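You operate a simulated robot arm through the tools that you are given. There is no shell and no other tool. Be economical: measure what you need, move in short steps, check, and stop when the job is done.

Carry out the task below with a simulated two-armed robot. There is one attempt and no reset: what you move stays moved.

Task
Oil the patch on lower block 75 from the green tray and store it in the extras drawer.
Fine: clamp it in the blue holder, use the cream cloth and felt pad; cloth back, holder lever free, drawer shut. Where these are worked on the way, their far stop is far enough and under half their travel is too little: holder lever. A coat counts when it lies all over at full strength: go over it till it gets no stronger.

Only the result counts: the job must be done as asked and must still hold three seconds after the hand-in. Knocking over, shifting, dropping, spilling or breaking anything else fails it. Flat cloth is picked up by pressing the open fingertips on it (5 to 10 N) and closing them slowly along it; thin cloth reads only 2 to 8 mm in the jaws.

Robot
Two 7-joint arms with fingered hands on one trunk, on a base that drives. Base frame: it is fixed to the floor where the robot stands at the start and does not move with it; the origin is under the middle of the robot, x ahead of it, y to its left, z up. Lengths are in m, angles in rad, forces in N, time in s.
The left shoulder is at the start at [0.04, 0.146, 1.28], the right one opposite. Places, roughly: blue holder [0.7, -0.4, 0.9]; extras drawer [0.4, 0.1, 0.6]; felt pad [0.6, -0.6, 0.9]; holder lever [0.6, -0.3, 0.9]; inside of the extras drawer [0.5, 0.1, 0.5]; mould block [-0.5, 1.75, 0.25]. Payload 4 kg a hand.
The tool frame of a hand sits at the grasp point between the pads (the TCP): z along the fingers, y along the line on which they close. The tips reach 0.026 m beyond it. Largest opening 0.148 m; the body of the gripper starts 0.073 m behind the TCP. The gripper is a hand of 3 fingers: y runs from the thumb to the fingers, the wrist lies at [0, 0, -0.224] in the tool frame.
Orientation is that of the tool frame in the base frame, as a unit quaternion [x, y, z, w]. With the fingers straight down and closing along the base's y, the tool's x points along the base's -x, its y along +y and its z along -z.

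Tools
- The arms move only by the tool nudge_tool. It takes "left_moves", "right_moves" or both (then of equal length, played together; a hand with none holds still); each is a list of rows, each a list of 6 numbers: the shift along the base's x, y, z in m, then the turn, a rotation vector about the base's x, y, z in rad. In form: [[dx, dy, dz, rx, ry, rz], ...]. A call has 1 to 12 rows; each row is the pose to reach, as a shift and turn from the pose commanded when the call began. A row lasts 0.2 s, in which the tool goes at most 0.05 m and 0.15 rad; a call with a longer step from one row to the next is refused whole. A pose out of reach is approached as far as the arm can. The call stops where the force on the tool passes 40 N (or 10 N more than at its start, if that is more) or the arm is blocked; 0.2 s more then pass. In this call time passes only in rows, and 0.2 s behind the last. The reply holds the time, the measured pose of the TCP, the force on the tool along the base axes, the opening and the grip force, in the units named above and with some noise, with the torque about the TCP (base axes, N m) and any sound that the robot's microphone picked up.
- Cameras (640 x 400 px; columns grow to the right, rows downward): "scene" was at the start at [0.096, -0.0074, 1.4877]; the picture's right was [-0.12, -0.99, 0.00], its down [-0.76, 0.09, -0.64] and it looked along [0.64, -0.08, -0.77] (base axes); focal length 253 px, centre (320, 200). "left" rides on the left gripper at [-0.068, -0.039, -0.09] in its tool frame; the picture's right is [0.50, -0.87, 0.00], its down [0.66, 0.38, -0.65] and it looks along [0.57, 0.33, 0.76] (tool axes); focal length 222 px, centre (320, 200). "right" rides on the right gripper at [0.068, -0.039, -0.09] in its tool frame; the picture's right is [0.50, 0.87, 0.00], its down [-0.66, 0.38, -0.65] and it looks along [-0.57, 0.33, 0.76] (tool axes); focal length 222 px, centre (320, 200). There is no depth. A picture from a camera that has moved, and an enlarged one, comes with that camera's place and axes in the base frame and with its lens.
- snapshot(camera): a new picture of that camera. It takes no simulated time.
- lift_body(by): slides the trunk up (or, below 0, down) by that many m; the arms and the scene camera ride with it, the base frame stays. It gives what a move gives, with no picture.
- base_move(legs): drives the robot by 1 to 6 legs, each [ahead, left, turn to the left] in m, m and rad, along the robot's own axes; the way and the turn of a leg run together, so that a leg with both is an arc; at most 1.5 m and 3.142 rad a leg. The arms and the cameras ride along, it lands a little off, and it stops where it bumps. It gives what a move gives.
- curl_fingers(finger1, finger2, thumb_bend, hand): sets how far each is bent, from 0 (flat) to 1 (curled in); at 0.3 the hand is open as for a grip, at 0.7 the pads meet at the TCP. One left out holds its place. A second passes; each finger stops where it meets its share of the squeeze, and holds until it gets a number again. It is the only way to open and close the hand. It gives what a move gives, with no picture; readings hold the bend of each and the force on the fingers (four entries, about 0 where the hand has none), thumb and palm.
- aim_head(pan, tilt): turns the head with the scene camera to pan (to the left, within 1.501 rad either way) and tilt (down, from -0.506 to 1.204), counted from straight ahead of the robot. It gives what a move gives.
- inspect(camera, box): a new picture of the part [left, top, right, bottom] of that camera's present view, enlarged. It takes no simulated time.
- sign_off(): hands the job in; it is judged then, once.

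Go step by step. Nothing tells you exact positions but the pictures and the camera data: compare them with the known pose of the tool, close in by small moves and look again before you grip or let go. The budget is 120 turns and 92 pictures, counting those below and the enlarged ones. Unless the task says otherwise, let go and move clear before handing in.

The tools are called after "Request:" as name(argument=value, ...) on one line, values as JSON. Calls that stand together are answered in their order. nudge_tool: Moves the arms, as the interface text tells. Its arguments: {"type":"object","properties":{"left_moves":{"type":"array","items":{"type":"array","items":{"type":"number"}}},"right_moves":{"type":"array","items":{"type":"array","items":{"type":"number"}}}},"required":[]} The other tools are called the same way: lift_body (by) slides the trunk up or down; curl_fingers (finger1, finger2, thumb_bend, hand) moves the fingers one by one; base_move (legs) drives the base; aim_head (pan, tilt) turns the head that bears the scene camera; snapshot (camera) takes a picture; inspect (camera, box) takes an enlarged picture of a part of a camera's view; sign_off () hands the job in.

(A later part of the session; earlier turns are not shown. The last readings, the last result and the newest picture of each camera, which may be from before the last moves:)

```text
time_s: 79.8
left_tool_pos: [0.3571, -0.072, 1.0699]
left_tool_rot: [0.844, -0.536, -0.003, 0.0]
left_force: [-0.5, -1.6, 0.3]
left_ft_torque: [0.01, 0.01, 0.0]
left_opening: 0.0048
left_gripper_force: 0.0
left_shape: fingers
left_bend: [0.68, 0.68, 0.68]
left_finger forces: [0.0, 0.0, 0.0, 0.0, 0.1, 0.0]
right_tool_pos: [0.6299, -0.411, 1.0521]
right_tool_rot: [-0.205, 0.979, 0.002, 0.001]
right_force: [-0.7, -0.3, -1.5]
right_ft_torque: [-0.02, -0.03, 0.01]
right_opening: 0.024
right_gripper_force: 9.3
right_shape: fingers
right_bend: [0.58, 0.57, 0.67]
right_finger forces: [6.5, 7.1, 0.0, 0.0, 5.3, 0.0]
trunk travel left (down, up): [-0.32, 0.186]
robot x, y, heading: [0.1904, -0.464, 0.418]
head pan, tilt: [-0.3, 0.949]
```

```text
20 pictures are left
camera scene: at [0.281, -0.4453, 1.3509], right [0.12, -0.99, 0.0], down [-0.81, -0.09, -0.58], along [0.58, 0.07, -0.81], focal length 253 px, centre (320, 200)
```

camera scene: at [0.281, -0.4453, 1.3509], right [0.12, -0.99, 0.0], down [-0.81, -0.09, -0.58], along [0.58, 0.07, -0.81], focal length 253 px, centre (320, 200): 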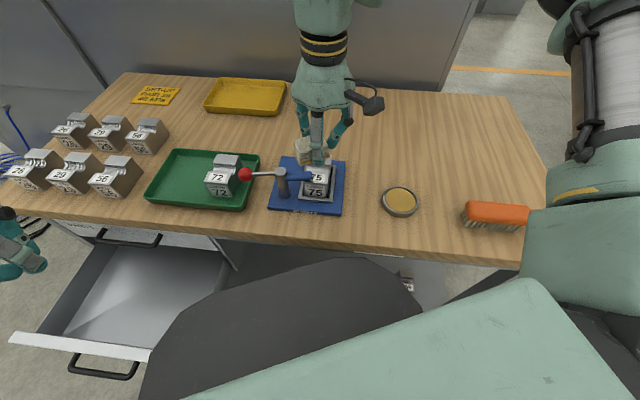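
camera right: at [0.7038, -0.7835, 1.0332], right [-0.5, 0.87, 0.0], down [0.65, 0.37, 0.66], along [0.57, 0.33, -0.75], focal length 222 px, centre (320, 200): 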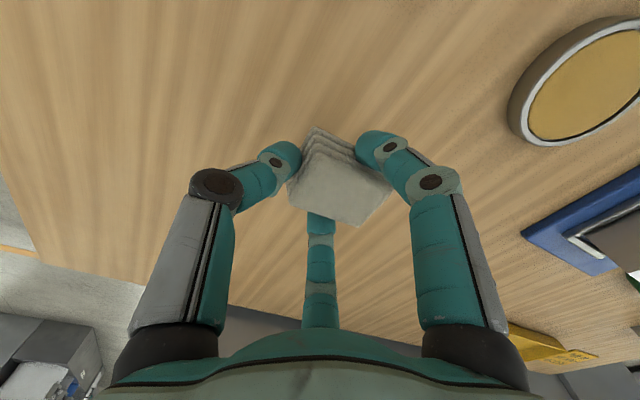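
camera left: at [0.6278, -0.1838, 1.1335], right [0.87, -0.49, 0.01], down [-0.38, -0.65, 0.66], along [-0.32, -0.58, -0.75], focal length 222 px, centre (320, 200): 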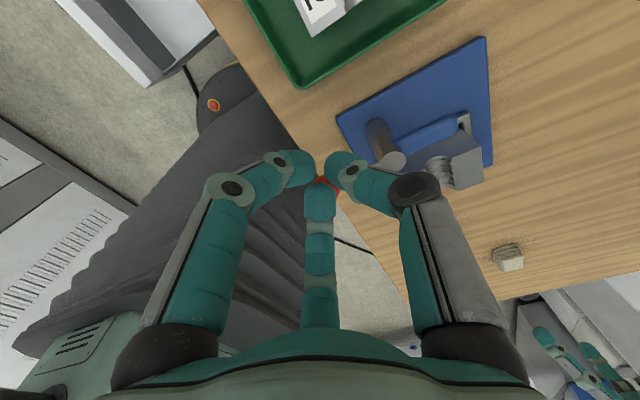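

Now the holder is on the right hand's side and the drawer with its handle is in view. I realign the hand, go over the rear flat and lower near it.

Request:
nudge_tool(right_moves=[[0.028, 0.003, 0, 0, 0, -0.138], [0.056, 0.007, -0.02, 0, 0, -0.276], [0.084, 0.01, -0.04, 0, 0, -0.414], [0.084, 0.01, -0.07, 0, 0, -0.414], [0.084, 0.01, -0.087, 0, 0, -0.414]])

Request:
inspect(camera="scene", box=[250, 110, 390, 197])

```text
time_s: 81.0
left_tool_pos: [0.3567, -0.0716, 1.0708]
left_tool_rot: [0.844, -0.536, -0.002, 0.001]
left_force: [0.5, -0.5, 0.6]
left_ft_torque: [0.04, 0.02, 0.01]
left_opening: 0.0047
left_gripper_force: 0.1
left_shape: fingers
left_bend: [0.68, 0.68, 0.68]
left_finger forces: [0.1, 0.0, 0.1, 0.0, 0.1, 0.0]
right_tool_pos: [0.7083, -0.4205, 0.9708]
right_tool_rot: [0.001, 1.0, 0.002, 0.002]
right_force: [-0.2, -0.2, -1.1]
right_ft_torque: [-0.03, -0.02, -0.01]
right_opening: 0.024
right_gripper_force: 8.7
right_shape: fingers
right_bend: [0.58, 0.57, 0.67]
right_finger forces: [6.7, 7.1, 0.1, 0.0, 5.2, 0.1]
right hand out of reach, approached as far as the arm can: row 2, 3, 4, 5
trunk travel left (down, up): [-0.32, 0.186]
robot x, y, heading: [0.1905, -0.4638, 0.414]
head pan, tilt: [-0.3, 0.949]
```

```text
4.57 times, centred on (320, 154) of scene
camera zoom: at [0.281, -0.4454, 1.3509], right [0.11, -0.99, 0.0], down [-0.81, -0.09, -0.58], along [0.58, 0.07, -0.81], focal length 1156 px, centre (320, 413)
```

zoom: 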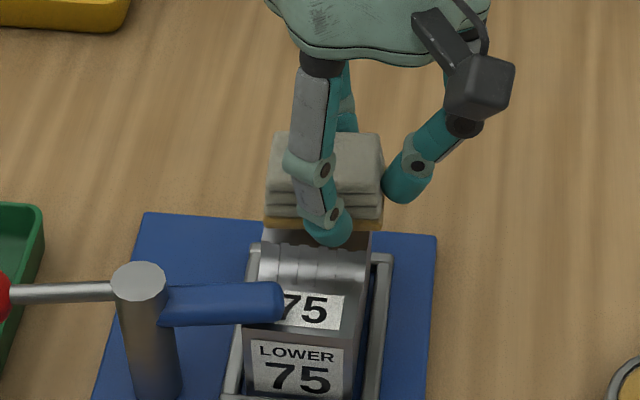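

The cloth itself sits about 2 cm to the finger side of the TCP, so it is almost over the flat, but I need a bit more room for strokes. I rise, turn the robot another 0.12 rad, and realign.

Request:
nudge_tool(right_moves=[[0, 0, 0.03, 0, 0, 0], [0, 0, 0.05, 0, 0, 0]])

Request:
base_move(legs=[[0, 0, 0.14]])

```text
time_s: 81.6
left_tool_pos: [0.3576, -0.0719, 1.0707]
left_tool_rot: [0.844, -0.536, -0.002, 0.0]
left_force: [0.4, 0.3, -0.2]
left_ft_torque: [-0.01, 0.0, 0.02]
left_opening: 0.0047
left_gripper_force: 0.0
left_shape: fingers
left_bend: [0.68, 0.68, 0.68]
left_finger forces: [0.1, 0.1, 0.0, 0.0, 0.0, 0.0]
right_tool_pos: [0.7105, -0.4214, 1.0215]
right_tool_rot: [0.0, 1.0, 0.001, 0.001]
right_force: [0.1, -0.5, -0.1]
right_ft_torque: [-0.04, 0.0, 0.03]
right_opening: 0.0239
right_gripper_force: 9.5
right_shape: fingers
right_bend: [0.58, 0.57, 0.67]
right_finger forces: [6.6, 7.1, 0.1, 0.0, 5.1, 0.0]
trunk travel left (down, up): [-0.32, 0.186]
robot x, y, heading: [0.1904, -0.4653, 0.416]
head pan, tilt: [-0.3, 0.949]
```

```text
time_s: 82.6
left_tool_pos: [0.3016, -0.0523, 1.0693]
left_tool_rot: [0.879, -0.477, -0.002, 0.001]
left_force: [0.4, -0.1, 0.3]
left_ft_torque: [0.0, 0.0, -0.01]
left_opening: 0.0047
left_gripper_force: 0.0
left_shape: fingers
left_bend: [0.68, 0.68, 0.68]
left_finger forces: [0.0, 0.0, 0.0, 0.1, 0.0, 0.1]
right_tool_pos: [0.6993, -0.3491, 1.0224]
right_tool_rot: [-0.07, 0.998, 0.002, 0.002]
right_force: [1.1, 0.9, -0.8]
right_ft_torque: [-0.01, 0.0, 0.02]
right_opening: 0.0238
right_gripper_force: 9.5
right_shape: fingers
right_bend: [0.58, 0.57, 0.67]
right_finger forces: [6.6, 7.0, 0.0, 0.1, 5.2, 0.0]
trunk travel left (down, up): [-0.32, 0.186]
robot x, y, heading: [0.1878, -0.4646, 0.555]
head pan, tilt: [-0.3, 0.949]
```

Request:
nudge_tool(right_moves=[[0.005, -0.033, 0, 0, 0, -0.07], [0.01, -0.0655, -0.01, 0, 0, -0.14], [0.01, -0.0655, -0.04, 0, 0, -0.14], [0.01, -0.0655, -0.06, 0, 0, -0.14], [0.01, -0.0655, -0.068, 0, 0, -0.14]])

Request:
inspect(camera="scene", box=[250, 110, 390, 197])

```text
time_s: 83.8
left_tool_pos: [0.3014, -0.0524, 1.0703]
left_tool_rot: [0.879, -0.476, -0.002, 0.001]
left_force: [0.2, 0.0, -0.8]
left_ft_torque: [0.01, 0.02, 0.02]
left_opening: 0.0048
left_gripper_force: 0.0
left_shape: fingers
left_bend: [0.68, 0.68, 0.68]
left_finger forces: [0.0, 0.0, 0.1, 0.0, 0.0, 0.0]
right_tool_pos: [0.7079, -0.4141, 0.9536]
right_tool_rot: [0.0, 1.0, 0.002, 0.003]
right_force: [0.4, -1.1, 2.0]
right_ft_torque: [0.01, -0.01, 0.04]
right_opening: 0.0237
right_gripper_force: 10.1
right_shape: fingers
right_bend: [0.58, 0.57, 0.67]
right_finger forces: [6.8, 7.2, 0.0, 0.1, 5.7, 0.0]
trunk travel left (down, up): [-0.32, 0.186]
robot x, y, heading: [0.1928, -0.4646, 0.554]
head pan, tilt: [-0.3, 0.949]
```

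```text
4.57 times, centred on (320, 154) of scene
camera zoom: at [0.2774, -0.4331, 1.351], right [0.25, -0.97, 0.0], down [-0.79, -0.21, -0.58], along [0.56, 0.15, -0.81], focal length 1156 px, centre (320, 413)
```

zoom: 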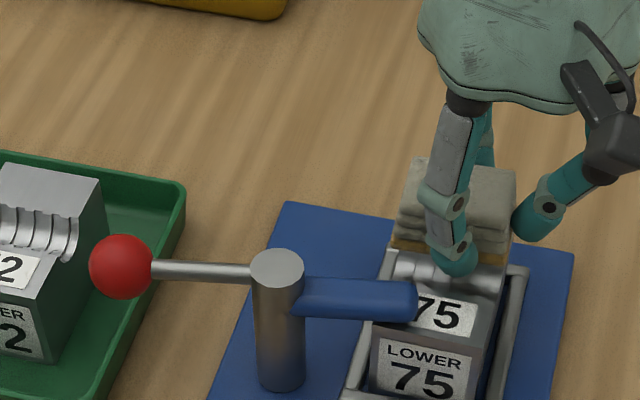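

The cloth touches the flat. I press slightly and rub in y and x strokes.

Request:
nudge_tool(right_moves=[[0, 0, -0.002, 0, 0, 0], [0, 0.006, -0.002, 0, 0, 0], [0, 0.011, -0.002, 0, 0, 0], [-0.005, 0.006, -0.002, 0, 0, 0], [-0.005, 0, -0.002, 0, 0, 0], [-0.005, -0.01, -0.002, 0, 0, 0], [0.004, -0.01, -0.002, 0, 0, 0], [0.004, 0, -0.002, 0, 0, 0], [0.004, 0.01, -0.002, 0, 0, 0], [0, 0.005, -0.002, 0, 0, 0], [0, -0.006, -0.002, 0, 0, 0], [0, 0, -0.002, 0, 0, 0]])

Request:
nudge_tool(right_moves=[[0, 0, 0.02, 0, 0, 0], [0.01, -0.03, 0.04, 0, 0, 0], [0.02, -0.07, 0.05, 0, 0, 0]])

Request:
inspect(camera="scene", box=[320, 130, 420, 193])

```text
time_s: 86.4
left_tool_pos: [0.3021, -0.0515, 1.0702]
left_tool_rot: [0.879, -0.477, -0.003, 0.001]
left_force: [0.8, -0.7, 0.3]
left_ft_torque: [-0.06, 0.0, 0.01]
left_opening: 0.0048
left_gripper_force: 0.0
left_shape: fingers
left_bend: [0.68, 0.68, 0.68]
left_finger forces: [0.1, 0.0, 0.1, 0.0, 0.1, 0.2]
right_tool_pos: [0.7099, -0.4146, 0.9506]
right_tool_rot: [0.0, 1.0, 0.001, 0.002]
right_force: [-0.6, -0.7, 2.9]
right_ft_torque: [0.04, 0.03, -0.02]
right_opening: 0.0227
right_gripper_force: 9.5
right_shape: fingers
right_bend: [0.58, 0.57, 0.68]
right_finger forces: [7.2, 7.2, 0.1, 0.0, 5.3, 0.0]
trunk travel left (down, up): [-0.32, 0.186]
robot x, y, heading: [0.1932, -0.4651, 0.555]
head pan, tilt: [-0.3, 0.949]
```

```text
time_s: 87.2
left_tool_pos: [0.3004, -0.0526, 1.0719]
left_tool_rot: [0.879, -0.477, -0.002, -0.001]
left_force: [-0.7, 0.2, 0.6]
left_ft_torque: [0.02, 0.03, -0.03]
left_opening: 0.0052
left_gripper_force: 0.1
left_shape: fingers
left_bend: [0.68, 0.68, 0.68]
left_finger forces: [0.0, 0.1, 0.0, 0.0, 0.0, 0.0]
right_tool_pos: [0.7295, -0.4857, 1.0023]
right_tool_rot: [-0.001, 1.0, 0.003, 0.002]
right_force: [-1.1, -0.6, -1.1]
right_ft_torque: [0.02, 0.01, 0.0]
right_opening: 0.023
right_gripper_force: 8.8
right_shape: fingers
right_bend: [0.58, 0.57, 0.68]
right_finger forces: [7.0, 7.1, 0.1, 0.0, 4.6, 0.1]
trunk travel left (down, up): [-0.32, 0.186]
robot x, y, heading: [0.1919, -0.4623, 0.557]
head pan, tilt: [-0.3, 0.949]
```

```text
6.35 times, centred on (370, 162) of scene
camera zoom: at [0.2775, -0.4344, 1.351], right [0.25, -0.97, 0.0], down [-0.79, -0.2, -0.58], along [0.56, 0.15, -0.81], focal length 1606 px, centre (2, 444)
```

zoom: 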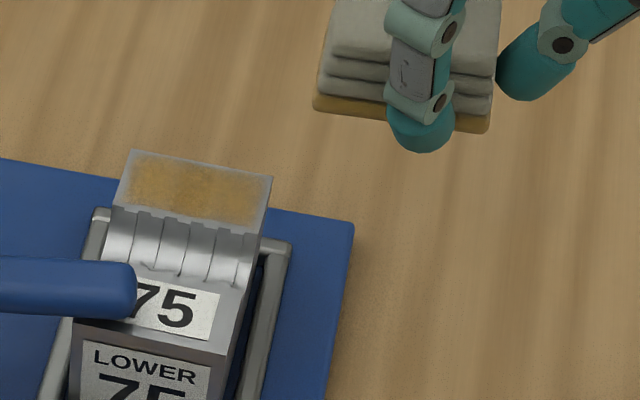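

The patch is the rear flat: it now carries an amber coat. I go over it again with more strokes.

Request:
nudge_tool(right_moves=[[-0.01, 0.04, -0.01, 0, 0, 0], [-0.02, 0.0705, -0.03, 0, 0, 0], [-0.02, 0.0705, -0.05, 0, 0, 0], [-0.02, 0.0705, -0.053, 0, 0, 0], [-0.02, 0.081, -0.053, 0, 0, 0], [-0.026, 0.081, -0.053, 0, 0, 0], [-0.026, 0.07, -0.053, 0, 0, 0], [-0.026, 0.06, -0.053, 0, 0, 0], [-0.016, 0.06, -0.053, 0, 0, 0], [-0.016, 0.07, -0.053, 0, 0, 0], [-0.016, 0.08, -0.053, 0, 0, 0], [-0.02, 0.0705, -0.053, 0, 0, 0]])

Request:
nudge_tool(right_moves=[[0, 0.01, 0, 0, 0, 0], [0, 0, 0, 0, 0, 0], [0, -0.01, 0, 0, 0, 0], [0.005, -0.01, 0, 0, 0, 0], [0.005, 0, 0, 0, 0, 0], [0.005, 0.01, 0, 0, 0, 0], [-0.006, 0.01, 0, 0, 0, 0], [-0.006, 0, 0, 0, 0, 0], [-0.006, -0.01, 0, 0, 0, 0], [0, 0, 0, 0, 0, 0], [0, 0.008, 0, 0, 0, 0], [0, 0, 0, 0, 0, 0]])

Request:
nudge_tool(right_moves=[[0, 0, 0.02, 0, 0, 0], [0.01, -0.03, 0.04, 0, 0, 0], [0.02, -0.07, 0.05, 0, 0, 0]])

Request:
inspect(camera="scene", box=[320, 130, 420, 193])

```text
time_s: 89.8
left_tool_pos: [0.3006, -0.0513, 1.0694]
left_tool_rot: [0.88, -0.475, -0.001, 0.002]
left_force: [-0.1, -0.3, 0.3]
left_ft_torque: [0.01, -0.04, 0.03]
left_opening: 0.0047
left_gripper_force: 0.0
left_shape: fingers
left_bend: [0.68, 0.68, 0.68]
left_finger forces: [0.1, 0.0, 0.0, 0.1, 0.1, 0.0]
right_tool_pos: [0.7099, -0.4123, 0.9482]
right_tool_rot: [-0.001, 1.0, 0.001, 0.003]
right_force: [1.7, 2.0, 6.2]
right_ft_torque: [0.15, -0.06, 0.01]
right_opening: 0.0216
right_gripper_force: 10.4
right_shape: fingers
right_bend: [0.58, 0.57, 0.68]
right_finger forces: [7.7, 8.8, 0.0, 0.0, 3.6, 0.0]
trunk travel left (down, up): [-0.32, 0.186]
robot x, y, heading: [0.1904, -0.4654, 0.554]
head pan, tilt: [-0.3, 0.949]
```

```text
time_s: 92.4
left_tool_pos: [0.2996, -0.0524, 1.071]
left_tool_rot: [0.879, -0.476, -0.002, 0.0]
left_force: [-0.6, 1.4, 0.1]
left_ft_torque: [0.0, 0.0, 0.0]
left_opening: 0.0048
left_gripper_force: 0.1
left_shape: fingers
left_bend: [0.68, 0.68, 0.68]
left_finger forces: [0.0, 0.0, 0.0, 0.0, 0.1, 0.1]
right_tool_pos: [0.7082, -0.4133, 0.9488]
right_tool_rot: [0.0, 1.0, 0.002, 0.001]
right_force: [0.6, 0.4, 2.3]
right_ft_torque: [0.06, 0.01, -0.02]
right_opening: 0.0215
right_gripper_force: 9.8
right_shape: fingers
right_bend: [0.58, 0.57, 0.68]
right_finger forces: [7.7, 7.9, 0.1, 0.1, 3.5, 0.0]
trunk travel left (down, up): [-0.32, 0.186]
robot x, y, heading: [0.1901, -0.4667, 0.555]
head pan, tilt: [-0.3, 0.949]
```

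```text
time_s: 93.2
left_tool_pos: [0.3013, -0.0525, 1.071]
left_tool_rot: [0.879, -0.476, -0.002, 0.0]
left_force: [0.8, 0.1, 0.6]
left_ft_torque: [-0.02, 0.0, 0.01]
left_opening: 0.0048
left_gripper_force: 0.1
left_shape: fingers
left_bend: [0.68, 0.68, 0.68]
left_finger forces: [0.0, 0.1, 0.1, 0.0, 0.0, 0.1]
right_tool_pos: [0.729, -0.4844, 0.9982]
right_tool_rot: [0.0, 1.0, 0.002, 0.001]
right_force: [-0.2, -1.0, -1.0]
right_ft_torque: [-0.01, 0.02, 0.01]
right_opening: 0.0218
right_gripper_force: 9.8
right_shape: fingers
right_bend: [0.58, 0.57, 0.68]
right_finger forces: [7.3, 7.6, 0.0, 0.1, 3.8, 0.0]
trunk travel left (down, up): [-0.32, 0.186]
robot x, y, heading: [0.1917, -0.4671, 0.561]
head pan, tilt: [-0.3, 0.949]
```

```text
6.35 times, centred on (370, 162) of scene
camera zoom: at [0.2776, -0.4345, 1.351], right [0.25, -0.97, 0.0], down [-0.79, -0.2, -0.58], along [0.56, 0.15, -0.81], focal length 1606 px, centre (2, 444)
```

zoom: 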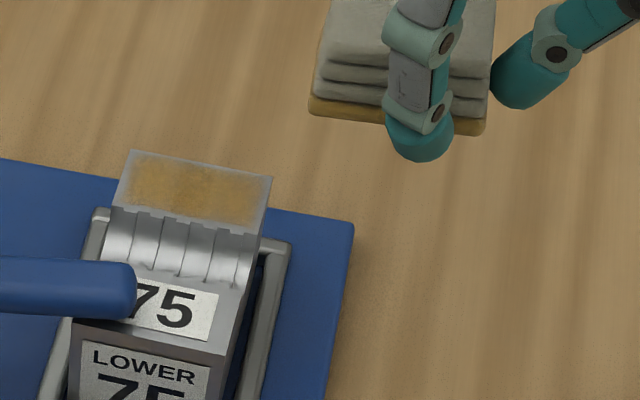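

The coat looks the same or slightly more even. To be sure it is at full strength I re-oil the cloth lightly and go over it once more.

Request:
nudge_tool(right_moves=[[-0.023, -0.033, 0, 0, 0, 0], [-0.046, -0.066, 0, 0, 0, 0], [-0.069, -0.1, 0, 0, 0, 0], [-0.091, -0.132, 0, 0, 0, 0], [-0.091, -0.132, -0.04, 0, 0, 0], [-0.091, -0.132, -0.075, 0, 0, 0], [-0.091, -0.132, -0.088, 0, 0, 0], [-0.091, -0.132, -0.093, 0, 0, 0]])

Request:
nudge_tool(right_moves=[[0, 0, -0.002, 0, 0, 0], [0.004, 0, -0.002, 0, 0, 0], [0, 0.004, -0.002, 0, 0, 0], [-0.004, 0, -0.002, 0, 0, 0], [0, -0.004, -0.002, 0, 0, 0], [0, 0, -0.002, 0, 0, 0]])

Request:
nudge_tool(right_moves=[[0, 0, 0.03, 0, 0, 0], [0, 0, 0.07, 0, 0, 0], [0, 0, 0.095, 0, 0, 0], [0.023, 0.033, 0.095, 0, 0, 0], [0.046, 0.066, 0.095, 0, 0, 0], [0.069, 0.1, 0.095, 0, 0, 0], [0.091, 0.132, 0.095, 0, 0, 0]])

Request:
inspect(camera="scene", box=[320, 110, 440, 185])

```text
time_s: 95.0
left_tool_pos: [0.3021, -0.052, 1.0701]
left_tool_rot: [0.879, -0.476, -0.002, 0.001]
left_force: [-0.1, 0.1, -0.2]
left_ft_torque: [0.01, -0.01, 0.01]
left_opening: 0.0047
left_gripper_force: 0.1
left_shape: fingers
left_bend: [0.68, 0.68, 0.68]
left_finger forces: [0.1, 0.1, 0.0, 0.0, 0.1, 0.0]
right_tool_pos: [0.6384, -0.615, 0.9062]
right_tool_rot: [0.002, 1.0, 0.002, 0.001]
right_force: [-0.1, -0.4, -1.2]
right_ft_torque: [-0.02, 0.01, -0.01]
right_opening: 0.0215
right_gripper_force: 8.9
right_shape: fingers
right_bend: [0.58, 0.57, 0.68]
right_finger forces: [6.8, 7.2, 0.1, 0.1, 3.7, 0.0]
trunk travel left (down, up): [-0.32, 0.186]
robot x, y, heading: [0.1905, -0.466, 0.559]
head pan, tilt: [-0.3, 0.949]
```

```text
time_s: 96.4
left_tool_pos: [0.302, -0.0521, 1.0706]
left_tool_rot: [0.879, -0.477, -0.002, 0.0]
left_force: [0.1, -0.4, -0.4]
left_ft_torque: [-0.03, -0.04, 0.01]
left_opening: 0.0047
left_gripper_force: 0.1
left_shape: fingers
left_bend: [0.68, 0.68, 0.68]
left_finger forces: [0.1, 0.1, 0.0, 0.1, 0.1, 0.1]
right_tool_pos: [0.6377, -0.616, 0.903]
right_tool_rot: [-0.001, 1.0, 0.002, 0.002]
right_force: [-0.2, -0.4, -1.3]
right_ft_torque: [-0.04, -0.01, -0.01]
right_opening: 0.0217
right_gripper_force: 8.9
right_shape: fingers
right_bend: [0.58, 0.57, 0.68]
right_finger forces: [6.8, 7.1, 0.0, 0.0, 3.6, 0.1]
trunk travel left (down, up): [-0.32, 0.186]
robot x, y, heading: [0.1865, -0.4639, 0.553]
head pan, tilt: [-0.3, 0.949]
```

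```text
time_s: 98.0
left_tool_pos: [0.3023, -0.0503, 1.0709]
left_tool_rot: [0.879, -0.476, -0.002, 0.001]
left_force: [-0.3, 1.0, -0.4]
left_ft_torque: [-0.01, 0.03, 0.0]
left_opening: 0.0047
left_gripper_force: 0.1
left_shape: fingers
left_bend: [0.68, 0.68, 0.68]
left_finger forces: [0.1, 0.0, 0.0, 0.0, 0.1, 0.1]
right_tool_pos: [0.7325, -0.4807, 0.9962]
right_tool_rot: [0.0, 1.0, 0.0, 0.001]
right_force: [0.2, -0.5, -0.4]
right_ft_torque: [-0.03, 0.02, -0.03]
right_opening: 0.0215
right_gripper_force: 8.6
right_shape: fingers
right_bend: [0.58, 0.57, 0.68]
right_finger forces: [6.5, 6.9, 0.0, 0.0, 3.6, 0.0]
trunk travel left (down, up): [-0.32, 0.186]
robot x, y, heading: [0.1896, -0.4654, 0.555]
head pan, tilt: [-0.3, 0.949]
```

```text
5.33 times, centred on (380, 148) of scene
camera zoom: at [0.2788, -0.4309, 1.3508], right [0.25, -0.97, 0.0], down [-0.79, -0.21, -0.58], along [0.56, 0.15, -0.81], focal length 1349 px, centre (0, 480)
```

zoom: 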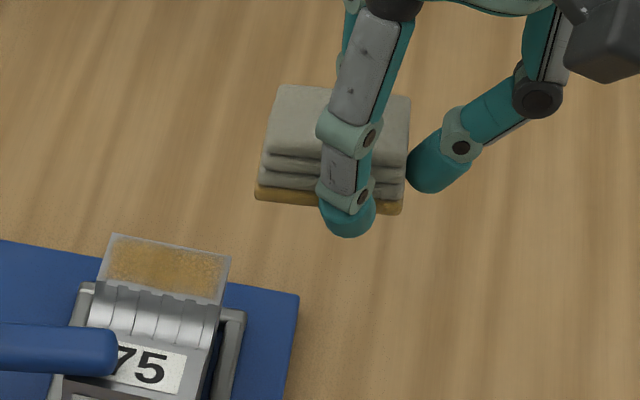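

The cloth did not touch the felt this time. I repeat, going a few mm lower with a force check.

Request:
nudge_tool(right_moves=[[-0.023, -0.033, 0, 0, 0, 0], [-0.046, -0.066, 0, 0, 0, 0], [-0.07, -0.1, 0, 0, 0, 0], [-0.093, -0.135, 0, 0, 0, 0], [-0.093, -0.135, -0.04, 0, 0, 0], [-0.093, -0.135, -0.08, 0, 0, 0], [-0.093, -0.135, -0.093, 0, 0, 0], [-0.093, -0.135, -0.098, 0, 0, 0]])

Request:
nudge_tool(right_moves=[[0, 0, -0.002, 0, 0, 0], [0, 0, -0.003, 0, 0, 0]])

```text
time_s: 99.8
left_tool_pos: [0.3018, -0.0525, 1.0708]
left_tool_rot: [0.879, -0.476, -0.003, 0.001]
left_force: [-0.3, 0.2, -0.1]
left_ft_torque: [0.01, 0.01, 0.01]
left_opening: 0.0047
left_gripper_force: 0.2
left_shape: fingers
left_bend: [0.68, 0.68, 0.68]
left_finger forces: [0.0, 0.0, 0.0, 0.0, 0.0, 0.0]
right_tool_pos: [0.6371, -0.6189, 0.8989]
right_tool_rot: [0.001, 1.0, 0.003, 0.002]
right_force: [0.8, -0.2, -0.7]
right_ft_torque: [0.04, 0.03, -0.02]
right_opening: 0.0213
right_gripper_force: 8.2
right_shape: fingers
right_bend: [0.58, 0.57, 0.68]
right_finger forces: [6.5, 6.9, 0.0, 0.0, 3.5, 0.1]
trunk travel left (down, up): [-0.32, 0.186]
robot x, y, heading: [0.191, -0.4611, 0.552]
head pan, tilt: [-0.3, 0.949]
```

```text
time_s: 100.4
left_tool_pos: [0.3011, -0.0525, 1.0706]
left_tool_rot: [0.879, -0.476, -0.001, -0.001]
left_force: [-0.9, -0.7, -0.5]
left_ft_torque: [0.0, 0.0, -0.01]
left_opening: 0.0048
left_gripper_force: 0.2
left_shape: fingers
left_bend: [0.68, 0.68, 0.68]
left_finger forces: [0.1, 0.0, 0.0, 0.1, 0.0, 0.1]
right_tool_pos: [0.6371, -0.6193, 0.898]
right_tool_rot: [-0.001, 1.0, 0.001, 0.003]
right_force: [0.5, 0.6, 4.0]
right_ft_torque: [0.15, -0.13, -0.03]
right_opening: 0.0213
right_gripper_force: 11.0
right_shape: fingers
right_bend: [0.58, 0.57, 0.68]
right_finger forces: [7.1, 11.8, 0.1, 0.0, 3.3, 0.0]
trunk travel left (down, up): [-0.32, 0.186]
robot x, y, heading: [0.1873, -0.4648, 0.556]
head pan, tilt: [-0.3, 0.949]
```

Contact with about 5 N. A small rub, then back to the patch for another round.

Request:
nudge_tool(right_moves=[[0.004, 0, 0, 0, 0, 0], [0, 0.004, 0, 0, 0, 0], [-0.004, 0, 0, 0, 0, 0], [0, 0, 0, 0, 0, 0], [0, 0, 0.03, 0, 0, 0], [0, 0, 0.07, 0, 0, 0], [0, 0, 0.1, 0, 0, 0], [0.024, 0.034, 0.1, 0, 0, 0], [0.047, 0.068, 0.1, 0, 0, 0], [0.06, 0.105, 0.1, 0, 0, 0], [0.068, 0.15, 0.1, 0, 0, 0], [0.072, 0.195, 0.09, 0, 0, 0]])

Request:
nudge_tool(right_moves=[[0, 0.01, -0.02, 0, 0, 0], [0, 0.01, -0.035, 0, 0, 0], [0, 0.01, -0.04, 0, 0, 0]])

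```text
time_s: 103.0
left_tool_pos: [0.3018, -0.0519, 1.0704]
left_tool_rot: [0.879, -0.477, -0.003, 0.002]
left_force: [0.4, -0.4, 0.1]
left_ft_torque: [-0.01, 0.05, -0.01]
left_opening: 0.005
left_gripper_force: 0.1
left_shape: fingers
left_bend: [0.68, 0.68, 0.68]
left_finger forces: [0.0, 0.0, 0.1, 0.1, 0.0, 0.0]
right_tool_pos: [0.7094, -0.4215, 0.988]
right_tool_rot: [0.001, 1.0, 0.002, 0.002]
right_force: [-0.4, 0.1, 0.2]
right_ft_torque: [-0.03, -0.01, -0.01]
right_opening: 0.021
right_gripper_force: 8.9
right_shape: fingers
right_bend: [0.58, 0.57, 0.68]
right_finger forces: [6.9, 7.1, 0.0, 0.1, 3.5, 0.0]
trunk travel left (down, up): [-0.32, 0.186]
robot x, y, heading: [0.1939, -0.4662, 0.557]
head pan, tilt: [-0.3, 0.949]
```

```text
time_s: 103.8
left_tool_pos: [0.3011, -0.0527, 1.0703]
left_tool_rot: [0.879, -0.477, -0.002, -0.001]
left_force: [-0.4, 1.2, 0.0]
left_ft_torque: [0.02, 0.02, 0.01]
left_opening: 0.0048
left_gripper_force: 0.0
left_shape: fingers
left_bend: [0.68, 0.68, 0.68]
left_finger forces: [0.0, 0.0, 0.1, 0.0, 0.2, 0.0]
right_tool_pos: [0.7079, -0.4123, 0.9484]
right_tool_rot: [0.0, 1.0, 0.002, 0.003]
right_force: [1.8, 0.3, 5.8]
right_ft_torque: [0.08, -0.08, 0.01]
right_opening: 0.0208
right_gripper_force: 10.0
right_shape: fingers
right_bend: [0.59, 0.57, 0.68]
right_finger forces: [6.9, 8.4, 0.0, 0.0, 4.3, 0.0]
trunk travel left (down, up): [-0.32, 0.186]
robot x, y, heading: [0.1939, -0.4667, 0.554]
head pan, tilt: [-0.3, 0.949]
```

Good contact at 6–7 N. I make two passes of strokes and look.

Request:
nudge_tool(right_moves=[[0, 0.01, 0, 0, 0, 0], [0, 0, 0, 0, 0, 0], [0, -0.01, 0, 0, 0, 0], [0.006, -0.01, 0, 0, 0, 0], [0.006, 0, 0, 0, 0, 0], [0.006, 0.01, 0, 0, 0, 0], [-0.006, 0.01, 0, 0, 0, 0], [-0.006, 0, 0, 0, 0, 0], [-0.006, -0.01, 0, 0, 0, 0], [0, 0, 0, 0, 0, 0], [0, 0.008, 0, 0, 0, 0], [0, 0, 0, 0, 0, 0]])

Request:
nudge_tool(right_moves=[[0, 0.01, -0.001, 0, 0, 0], [0, 0, -0.001, 0, 0, 0], [0, -0.01, -0.001, 0, 0, 0], [0.006, -0.01, -0.001, 0, 0, 0], [0.006, 0, -0.001, 0, 0, 0], [0.006, 0.01, -0.001, 0, 0, 0], [-0.006, 0.01, -0.001, 0, 0, 0], [-0.006, 0, -0.001, 0, 0, 0], [-0.006, -0.01, -0.001, 0, 0, 0], [0, 0, -0.001, 0, 0, 0], [0, 0.008, -0.001, 0, 0, 0], [0, 0, -0.001, 0, 0, 0]])

Request:
nudge_tool(right_moves=[[0, 0, 0.02, 0, 0, 0], [0.01, -0.03, 0.04, 0, 0, 0], [0.02, -0.07, 0.05, 0, 0, 0]])

Request:
inspect(camera="scene", box=[320, 130, 420, 193])

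```text
time_s: 106.4
left_tool_pos: [0.2992, -0.0524, 1.0702]
left_tool_rot: [0.88, -0.476, -0.001, 0.0]
left_force: [-0.1, 0.9, -0.8]
left_ft_torque: [-0.01, -0.03, -0.01]
left_opening: 0.0048
left_gripper_force: 0.0
left_shape: fingers
left_bend: [0.68, 0.68, 0.68]
left_finger forces: [0.0, 0.0, 0.1, 0.1, 0.0, 0.0]
right_tool_pos: [0.7074, -0.4127, 0.9485]
right_tool_rot: [0.0, 1.0, 0.003, 0.002]
right_force: [0.9, 2.2, 3.4]
right_ft_torque: [0.16, -0.02, -0.02]
right_opening: 0.0207
right_gripper_force: 10.1
right_shape: fingers
right_bend: [0.59, 0.57, 0.68]
right_finger forces: [7.8, 8.5, 0.0, 0.0, 3.0, 0.1]
trunk travel left (down, up): [-0.32, 0.186]
robot x, y, heading: [0.1899, -0.463, 0.559]
head pan, tilt: [-0.3, 0.949]
```

```text
time_s: 109.0
left_tool_pos: [0.3004, -0.0528, 1.07]
left_tool_rot: [0.88, -0.476, -0.001, 0.0]
left_force: [-0.6, 0.0, -0.6]
left_ft_torque: [-0.02, 0.04, 0.01]
left_opening: 0.005
left_gripper_force: 0.0
left_shape: fingers
left_bend: [0.68, 0.68, 0.68]
left_finger forces: [0.0, 0.0, 0.0, 0.0, 0.0, 0.0]
right_tool_pos: [0.7064, -0.414, 0.947]
right_tool_rot: [0.0, 1.0, 0.002, 0.002]
right_force: [0.5, 2.7, 7.1]
right_ft_torque: [0.19, 0.0, 0.02]
right_opening: 0.0208
right_gripper_force: 9.4
right_shape: fingers
right_bend: [0.58, 0.57, 0.68]
right_finger forces: [8.2, 8.5, 0.0, 0.0, 2.7, 0.1]
trunk travel left (down, up): [-0.32, 0.186]
robot x, y, heading: [0.1913, -0.4638, 0.557]
head pan, tilt: [-0.3, 0.949]
```

```text
time_s: 109.8
left_tool_pos: [0.3012, -0.0531, 1.0721]
left_tool_rot: [0.879, -0.476, -0.002, 0.0]
left_force: [0.7, -0.4, 0.1]
left_ft_torque: [-0.02, 0.02, 0.0]
left_opening: 0.0048
left_gripper_force: 0.0
left_shape: fingers
left_bend: [0.68, 0.68, 0.68]
left_finger forces: [0.1, 0.0, 0.1, 0.0, 0.0, 0.0]
right_tool_pos: [0.7278, -0.4838, 0.9964]
right_tool_rot: [0.0, 1.0, 0.002, 0.001]
right_force: [0.3, -0.4, -0.5]
right_ft_torque: [0.04, -0.02, 0.0]
right_opening: 0.0212
right_gripper_force: 8.9
right_shape: fingers
right_bend: [0.58, 0.57, 0.68]
right_finger forces: [6.9, 7.1, 0.0, 0.0, 3.2, 0.0]
trunk travel left (down, up): [-0.32, 0.186]
robot x, y, heading: [0.1924, -0.4616, 0.556]
head pan, tilt: [-0.3, 0.949]
```

```text
6.35 times, centred on (370, 162) of scene
camera zoom: at [0.2775, -0.4346, 1.351], right [0.25, -0.97, 0.0], down [-0.79, -0.2, -0.58], along [0.56, 0.15, -0.81], focal length 1606 px, centre (2, 444)
```

zoom: 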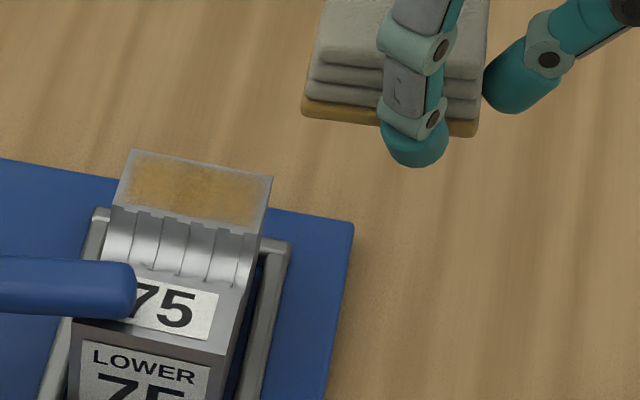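

The coat no longer changes, so it is at full strength. I take the cloth back to its spot, allowing for its offset in the hand.

Request:
nudge_tool(right_moves=[[0.006, -0.04, 0, 0, 0, 0], [0.012, -0.08, 0, 0, 0, 0], [0.018, -0.12, 0, 0, 0, 0], [0.024, -0.16, 0, 0, 0, 0], [0.03, -0.2, 0, 0, 0, 0], [0.035, -0.24, 0, 0, 0, 0], [0.037, -0.277, 0, 0, 0, 0], [0.037, -0.277, -0.04, 0, 0, 0], [0.037, -0.277, -0.075, 0, 0, 0], [0.037, -0.277, -0.095, 0, 0, 0]])

Request:
aim_head(pan=-0.75, tilt=0.85)

Request:
inspect(camera="right", box=[160, 50, 480, 250])

```text
time_s: 112.0
left_tool_pos: [0.3014, -0.0518, 1.0704]
left_tool_rot: [0.879, -0.477, -0.003, 0.001]
left_force: [0.0, -0.3, -0.8]
left_ft_torque: [-0.02, 0.0, -0.02]
left_opening: 0.0049
left_gripper_force: 0.0
left_shape: fingers
left_bend: [0.68, 0.68, 0.68]
left_finger forces: [0.0, 0.0, 0.0, 0.0, 0.0, 0.0]
right_tool_pos: [0.7658, -0.7608, 0.9009]
right_tool_rot: [0.0, 1.0, 0.002, 0.001]
right_force: [-1.0, -0.4, 0.1]
right_ft_torque: [-0.03, 0.02, -0.04]
right_opening: 0.0208
right_gripper_force: 8.6
right_shape: fingers
right_bend: [0.58, 0.57, 0.68]
right_finger forces: [6.6, 6.9, 0.0, 0.1, 3.0, 0.0]
trunk travel left (down, up): [-0.32, 0.186]
robot x, y, heading: [0.1943, -0.4641, 0.554]
head pan, tilt: [-0.3, 0.949]
```

```text
time_s: 112.9
left_tool_pos: [0.3005, -0.0525, 1.0703]
left_tool_rot: [0.879, -0.476, -0.002, 0.0]
left_force: [0.5, -0.3, -1.0]
left_ft_torque: [0.0, -0.01, -0.03]
left_opening: 0.0048
left_gripper_force: 0.1
left_shape: fingers
left_bend: [0.68, 0.68, 0.68]
left_finger forces: [0.1, 0.0, 0.0, 0.0, 0.1, 0.0]
right_tool_pos: [0.7651, -0.7613, 0.9028]
right_tool_rot: [-0.001, 1.0, 0.001, 0.001]
right_force: [0.1, 0.3, -0.3]
right_ft_torque: [-0.03, 0.0, 0.03]
right_opening: 0.0208
right_gripper_force: 8.9
right_shape: fingers
right_bend: [0.58, 0.57, 0.68]
right_finger forces: [6.7, 6.8, 0.0, 0.0, 3.1, 0.0]
trunk travel left (down, up): [-0.32, 0.186]
robot x, y, heading: [0.1898, -0.4649, 0.553]
head pan, tilt: [-0.75, 0.85]
```

```text
2.00 times, centred on (320, 150) of right
camera zoom: at [0.6979, -0.8008, 0.9933], right [-0.5, 0.87, 0.0], down [0.65, 0.38, 0.66], along [0.57, 0.33, -0.75], focal length 444 px, centre (320, 300)
```

zoom: 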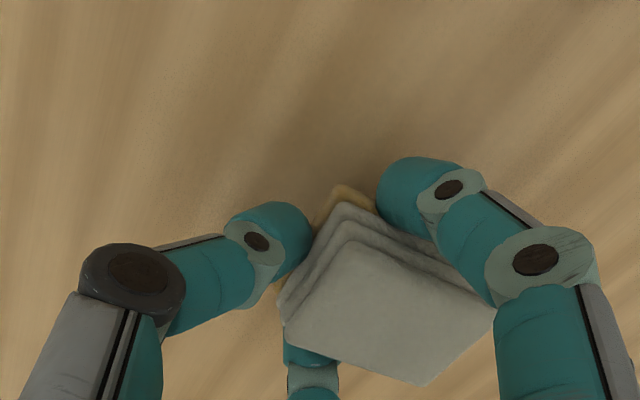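

The cloth is over its old place (≈0.772, −0.734). I lower to the table and let go gently.

Request:
nudge_tool(right_moves=[[0, 0, -0.006, 0, 0, 0], [0, 0, -0.011, 0, 0, 0], [0, 0, -0.015, 0, 0, 0]])

```text
time_s: 113.7
left_tool_pos: [0.3014, -0.0522, 1.0728]
left_tool_rot: [0.879, -0.476, -0.002, 0.001]
left_force: [-1.0, -0.2, 0.3]
left_ft_torque: [-0.06, -0.01, 0.0]
left_opening: 0.0049
left_gripper_force: 0.0
left_shape: fingers
left_bend: [0.68, 0.68, 0.68]
left_finger forces: [0.0, 0.0, 0.1, 0.0, 0.0, 0.1]
right_tool_pos: [0.7652, -0.7597, 0.8876]
right_tool_rot: [0.0, 1.0, 0.002, 0.002]
right_force: [1.1, -1.0, -1.2]
right_ft_torque: [-0.03, 0.01, 0.01]
right_opening: 0.0211
right_gripper_force: 8.6
right_shape: fingers
right_bend: [0.58, 0.57, 0.68]
right_finger forces: [6.7, 6.9, 0.1, 0.0, 3.2, 0.0]
trunk travel left (down, up): [-0.32, 0.186]
robot x, y, heading: [0.1916, -0.4637, 0.557]
head pan, tilt: [-0.75, 0.85]
```

Request:
nudge_tool(right_moves=[[0, 0, -0.002, 0, 0, 0], [0, 0, -0.004, 0, 0, 0]])

```text
time_s: 114.3
left_tool_pos: [0.3002, -0.0529, 1.0701]
left_tool_rot: [0.879, -0.476, -0.003, 0.001]
left_force: [0.0, -0.5, -1.2]
left_ft_torque: [-0.03, -0.03, 0.0]
left_opening: 0.0051
left_gripper_force: 0.1
left_shape: fingers
left_bend: [0.68, 0.68, 0.68]
left_finger forces: [0.0, 0.0, 0.0, 0.0, 0.1, 0.0]
right_tool_pos: [0.7652, -0.7611, 0.8828]
right_tool_rot: [0.001, 1.0, 0.002, 0.003]
right_force: [0.1, -0.4, 0.3]
right_ft_torque: [0.03, -0.04, 0.0]
right_opening: 0.0209
right_gripper_force: 9.0
right_shape: fingers
right_bend: [0.58, 0.57, 0.68]
right_finger forces: [7.2, 7.5, 0.1, 0.1, 3.2, 0.0]
trunk travel left (down, up): [-0.32, 0.186]
robot x, y, heading: [0.1901, -0.4636, 0.555]
head pan, tilt: [-0.75, 0.85]
```

Just touching the table. One more mm, then release and rise.

Request:
nudge_tool(right_moves=[[0, 0, -0.0015, 0, 0, 0]])

Request:
curl_fingers(hand="right", finger1=0.5, finger2=0.5, thumb_bend=0.58)

Request:
curl_fingers(hand="right", finger1=0.42, finger2=0.42, thumb_bend=0.45)

Request:
nudge_tool(right_moves=[[0, 0, 0.02, 0, 0, 0], [0, 0, 0.06, 0, 0, 0], [0, 0, 0.1, 0, 0, 0], [-0.03, 0.01, 0.13, 0, 0, 0], [-0.07, 0.02, 0.14, 0, 0, 0]])

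Request:
snapshot(camera="scene")

```text
time_s: 114.7
left_tool_pos: [0.3003, -0.0507, 1.0698]
left_tool_rot: [0.879, -0.476, -0.001, 0.0]
left_force: [0.2, -0.2, 0.0]
left_ft_torque: [0.03, 0.05, -0.01]
left_opening: 0.0048
left_gripper_force: 0.0
left_shape: fingers
left_bend: [0.68, 0.68, 0.68]
left_finger forces: [0.1, 0.0, 0.0, 0.0, 0.0, 0.0]
right_tool_pos: [0.7644, -0.7613, 0.8835]
right_tool_rot: [0.0, 1.0, 0.001, 0.004]
right_force: [-0.3, -0.2, 12.8]
right_ft_torque: [0.17, 0.08, 0.01]
right_opening: 0.0208
right_gripper_force: 14.9
right_shape: fingers
right_bend: [0.58, 0.57, 0.68]
right_finger forces: [14.4, 12.1, 0.1, 0.1, 3.8, 0.1]
trunk travel left (down, up): [-0.32, 0.186]
robot x, y, heading: [0.1934, -0.4623, 0.559]
head pan, tilt: [-0.75, 0.85]
```

```text
time_s: 115.7
left_tool_pos: [0.2994, -0.0524, 1.0714]
left_tool_rot: [0.879, -0.477, -0.001, 0.001]
left_force: [-0.1, -0.8, -0.1]
left_ft_torque: [0.0, 0.02, -0.01]
left_opening: 0.0048
left_gripper_force: 0.0
left_shape: fingers
left_bend: [0.68, 0.68, 0.68]
left_finger forces: [0.0, 0.1, 0.1, 0.0, 0.0, 0.0]
right_tool_pos: [0.7645, -0.7597, 0.8826]
right_tool_rot: [-0.001, 1.0, 0.001, 0.003]
right_force: [2.7, -4.7, 21.7]
right_ft_torque: [0.12, -0.05, 0.0]
right_opening: 0.0413
right_gripper_force: 11.4
right_shape: fingers
right_bend: [0.54, 0.52, 0.57]
right_finger forces: [9.8, 9.0, 0.1, 0.0, 3.1, 0.2]
trunk travel left (down, up): [-0.32, 0.186]
robot x, y, heading: [0.1923, -0.4642, 0.559]
head pan, tilt: [-0.75, 0.85]
```

```text
time_s: 116.7
left_tool_pos: [0.2992, -0.0508, 1.0698]
left_tool_rot: [0.879, -0.476, -0.001, 0.001]
left_force: [0.0, 0.6, 1.1]
left_ft_torque: [-0.03, 0.0, -0.01]
left_opening: 0.0047
left_gripper_force: 0.1
left_shape: fingers
left_bend: [0.68, 0.68, 0.68]
left_finger forces: [0.0, 0.0, 0.1, 0.0, 0.0, 0.1]
right_tool_pos: [0.7648, -0.7588, 0.8828]
right_tool_rot: [-0.001, 1.0, 0.0, 0.003]
right_force: [0.9, 7.8, 19.3]
right_ft_torque: [-0.58, -0.03, 0.0]
right_opening: 0.0734
right_gripper_force: 9.7
right_shape: fingers
right_bend: [0.42, 0.42, 0.49]
right_finger forces: [0.1, 0.0, 0.0, 0.0, 18.9, 0.1]
trunk travel left (down, up): [-0.32, 0.186]
robot x, y, heading: [0.194, -0.463, 0.552]
head pan, tilt: [-0.75, 0.85]
```

```text
time_s: 117.9
left_tool_pos: [0.2998, -0.0507, 1.0711]
left_tool_rot: [0.879, -0.476, -0.001, 0.0]
left_force: [-0.1, -1.0, 0.5]
left_ft_torque: [0.0, -0.05, 0.03]
left_opening: 0.0048
left_gripper_force: 0.0
left_shape: fingers
left_bend: [0.68, 0.68, 0.68]
left_finger forces: [0.1, 0.1, 0.1, 0.1, 0.0, 0.0]
right_tool_pos: [0.6917, -0.74, 1.0221]
right_tool_rot: [0.001, 1.0, 0.001, 0.002]
right_force: [-0.6, -0.2, 0.1]
right_ft_torque: [-0.06, 0.04, -0.02]
right_opening: 0.0833
right_gripper_force: 0.0
right_shape: fingers
right_bend: [0.42, 0.42, 0.45]
right_finger forces: [0.0, 0.0, 0.1, 0.1, 0.0, 0.0]
trunk travel left (down, up): [-0.32, 0.186]
robot x, y, heading: [0.1882, -0.4625, 0.553]
head pan, tilt: [-0.75, 0.85]
```

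```text
12 pictures are left
camera scene: at [0.2818, -0.4654, 1.3586], right [-0.19, -0.98, 0.0], down [-0.74, 0.14, -0.66], along [0.65, -0.13, -0.75], focal length 253 px, centre (320, 200)
```

scene: 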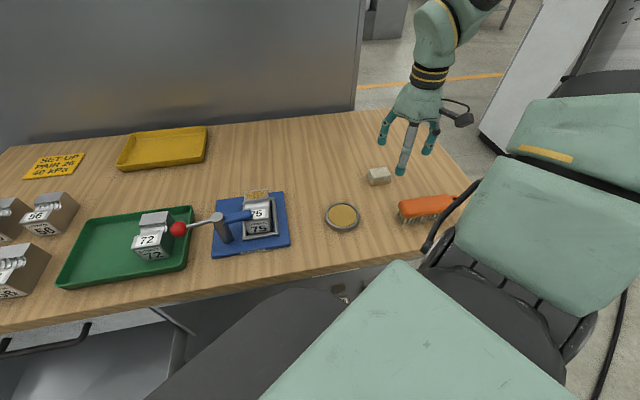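

The cloth is back in place and the patch coated. Now I turn the robot back so the left hand can work the lever free.

Request:
nudge_tool(right_moves=[[0, 0, 0.04, 0, 0, 0], [0, 0, 0.08, 0, 0, 0]])

Request:
base_move(legs=[[0, 0, -0.555], [0.035, 0.025, 0]])

Request:
aim_head(pan=0.1, tilt=0.95)

```text
time_s: 118.5
left_tool_pos: [0.3004, -0.0524, 1.0704]
left_tool_rot: [0.879, -0.477, -0.002, 0.001]
left_force: [-0.7, 0.3, -0.3]
left_ft_torque: [0.01, -0.01, -0.01]
left_opening: 0.0047
left_gripper_force: 0.1
left_shape: fingers
left_bend: [0.68, 0.68, 0.68]
left_finger forces: [0.1, 0.0, 0.0, 0.0, 0.1, 0.0]
right_tool_pos: [0.6928, -0.7405, 1.1044]
right_tool_rot: [-0.001, 1.0, 0.0, 0.003]
right_force: [0.2, -0.6, -0.1]
right_ft_torque: [-0.02, -0.05, 0.0]
right_opening: 0.0831
right_gripper_force: 0.0
right_shape: fingers
right_bend: [0.42, 0.42, 0.45]
right_finger forces: [0.0, 0.0, 0.0, 0.1, 0.1, 0.1]
trunk travel left (down, up): [-0.32, 0.186]
robot x, y, heading: [0.1907, -0.4647, 0.554]
head pan, tilt: [-0.75, 0.85]
```

```text
time_s: 121.0
left_tool_pos: [0.5335, -0.1508, 1.0725]
left_tool_rot: [0.714, -0.7, -0.002, -0.003]
left_force: [-1.3, 0.4, -0.1]
left_ft_torque: [-0.03, 0.01, -0.01]
left_opening: 0.0051
left_gripper_force: 0.0
left_shape: fingers
left_bend: [0.68, 0.68, 0.68]
left_finger forces: [0.0, 0.0, 0.1, 0.0, 0.1, 0.0]
right_tool_pos: [0.5027, -0.9439, 1.102]
right_tool_rot: [0.276, 0.961, 0.002, 0.004]
right_force: [-0.4, -0.3, 0.7]
right_ft_torque: [0.01, 0.01, -0.01]
right_opening: 0.083
right_gripper_force: 0.0
right_shape: fingers
right_bend: [0.42, 0.42, 0.45]
right_finger forces: [0.0, 0.1, 0.1, 0.0, 0.1, 0.0]
trunk travel left (down, up): [-0.32, 0.186]
robot x, y, heading: [0.2233, -0.4397, -0.001]
head pan, tilt: [-0.75, 0.85]
```

```text
time_s: 122.1
left_tool_pos: [0.538, -0.1488, 1.0716]
left_tool_rot: [0.714, -0.7, -0.002, 0.0]
left_force: [-0.4, -0.8, 0.0]
left_ft_torque: [-0.02, 0.0, 0.01]
left_opening: 0.0048
left_gripper_force: 0.0
left_shape: fingers
left_bend: [0.68, 0.68, 0.68]
left_finger forces: [0.1, 0.0, 0.0, 0.0, 0.1, 0.0]
right_tool_pos: [0.5063, -0.9419, 1.1029]
right_tool_rot: [0.276, 0.961, 0.001, 0.003]
right_force: [0.1, 0.7, -0.8]
right_ft_torque: [0.0, -0.01, 0.01]
right_opening: 0.083
right_gripper_force: 0.1
right_shape: fingers
right_bend: [0.42, 0.42, 0.45]
right_finger forces: [0.1, 0.1, 0.1, 0.0, 0.0, 0.0]
trunk travel left (down, up): [-0.32, 0.186]
robot x, y, heading: [0.2303, -0.4441, -0.001]
head pan, tilt: [0.099, 0.949]
```

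I bring the poker behind the ball (+x side), lower it, and push the lever back along its arc.

Request:
nudge_tool(left_moves=[[0.034, -0.024, 0, 0, 0, 0], [0.069, -0.048, 0, 0, 0, 0], [0.103, -0.072, 0, 0, 0, 0], [0.139, -0.094, -0.01, 0, 0, 0], [0.139, -0.094, -0.05, 0, 0, 0], [0.139, -0.094, -0.09, 0, 0, 0], [0.139, -0.094, -0.121, 0, 0, 0]])

Request:
nudge_tool(left_moves=[[-0.012, 0, 0, 0, 0, 0], [-0.022, 0, 0, 0, 0, 0], [-0.032, 0.0, 0, 0, 0, 0], [-0.043, -0.0, 0, 0, 0, 0], [-0.053, -0.0, 0, 0, 0, 0], [-0.063, -0.003, 0, 0, 0, 0], [-0.073, -0.006, 0, 0, 0, 0], [-0.091, -0.017, 0, 0, 0, 0], [-0.1, -0.024, 0, 0, 0, 0], [-0.108, -0.034, 0, 0, 0, 0], [-0.113, -0.044, 0, 0, 0, 0], [-0.116, -0.056, 0, 0, 0, 0]])

Request:
inspect(camera="scene", box=[240, 120, 400, 220])

```text
time_s: 123.7
left_tool_pos: [0.6758, -0.2425, 0.9475]
left_tool_rot: [0.715, -0.7, -0.002, -0.001]
left_force: [-0.1, 0.2, 0.1]
left_ft_torque: [-0.02, 0.02, 0.03]
left_opening: 0.0046
left_gripper_force: 0.1
left_shape: fingers
left_bend: [0.68, 0.68, 0.68]
left_finger forces: [0.0, 0.1, 0.0, 0.0, 0.0, 0.0]
right_tool_pos: [0.5067, -0.9421, 1.1025]
right_tool_rot: [0.276, 0.961, 0.001, 0.002]
right_force: [-0.6, 0.3, 0.0]
right_ft_torque: [-0.03, -0.01, 0.01]
right_opening: 0.0831
right_gripper_force: 0.1
right_shape: fingers
right_bend: [0.42, 0.42, 0.45]
right_finger forces: [0.0, 0.1, 0.0, 0.0, 0.0, 0.0]
trunk travel left (down, up): [-0.32, 0.186]
robot x, y, heading: [0.2252, -0.441, -0.006]
head pan, tilt: [0.099, 0.949]
```

```text
time_s: 126.3
left_tool_pos: [0.5565, -0.2964, 0.9492]
left_tool_rot: [0.714, -0.7, -0.004, 0.001]
left_force: [-5.1, 12.5, 2.6]
left_ft_torque: [0.02, 0.04, -0.25]
left_opening: 0.0072
left_gripper_force: 4.9
left_shape: fingers
left_bend: [0.66, 0.71, 0.68]
left_finger forces: [0.1, 10.4, 0.1, 0.0, 0.0, 0.1]
right_tool_pos: [0.5053, -0.9389, 1.1035]
right_tool_rot: [0.275, 0.962, 0.001, 0.003]
right_force: [-0.2, 0.7, 0.4]
right_ft_torque: [0.03, -0.03, 0.0]
right_opening: 0.0831
right_gripper_force: 0.0
right_shape: fingers
right_bend: [0.42, 0.42, 0.45]
right_finger forces: [0.0, 0.0, 0.0, 0.1, 0.0, 0.0]
trunk travel left (down, up): [-0.32, 0.186]
robot x, y, heading: [0.2256, -0.4377, -0.001]
head pan, tilt: [0.099, 0.949]
```

```text
4.00 times, centred on (320, 170) of scene
camera zoom: at [0.3166, -0.4291, 1.351], right [0.1, -1.0, 0.0], down [-0.81, -0.08, -0.58], along [0.58, 0.06, -0.81], focal length 1012 px, centre (320, 320)
```

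zoom: 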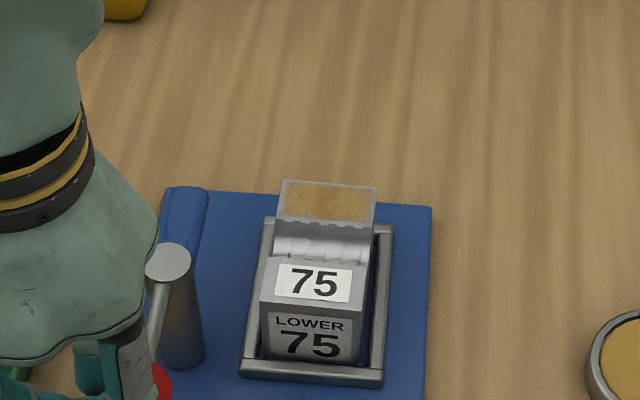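

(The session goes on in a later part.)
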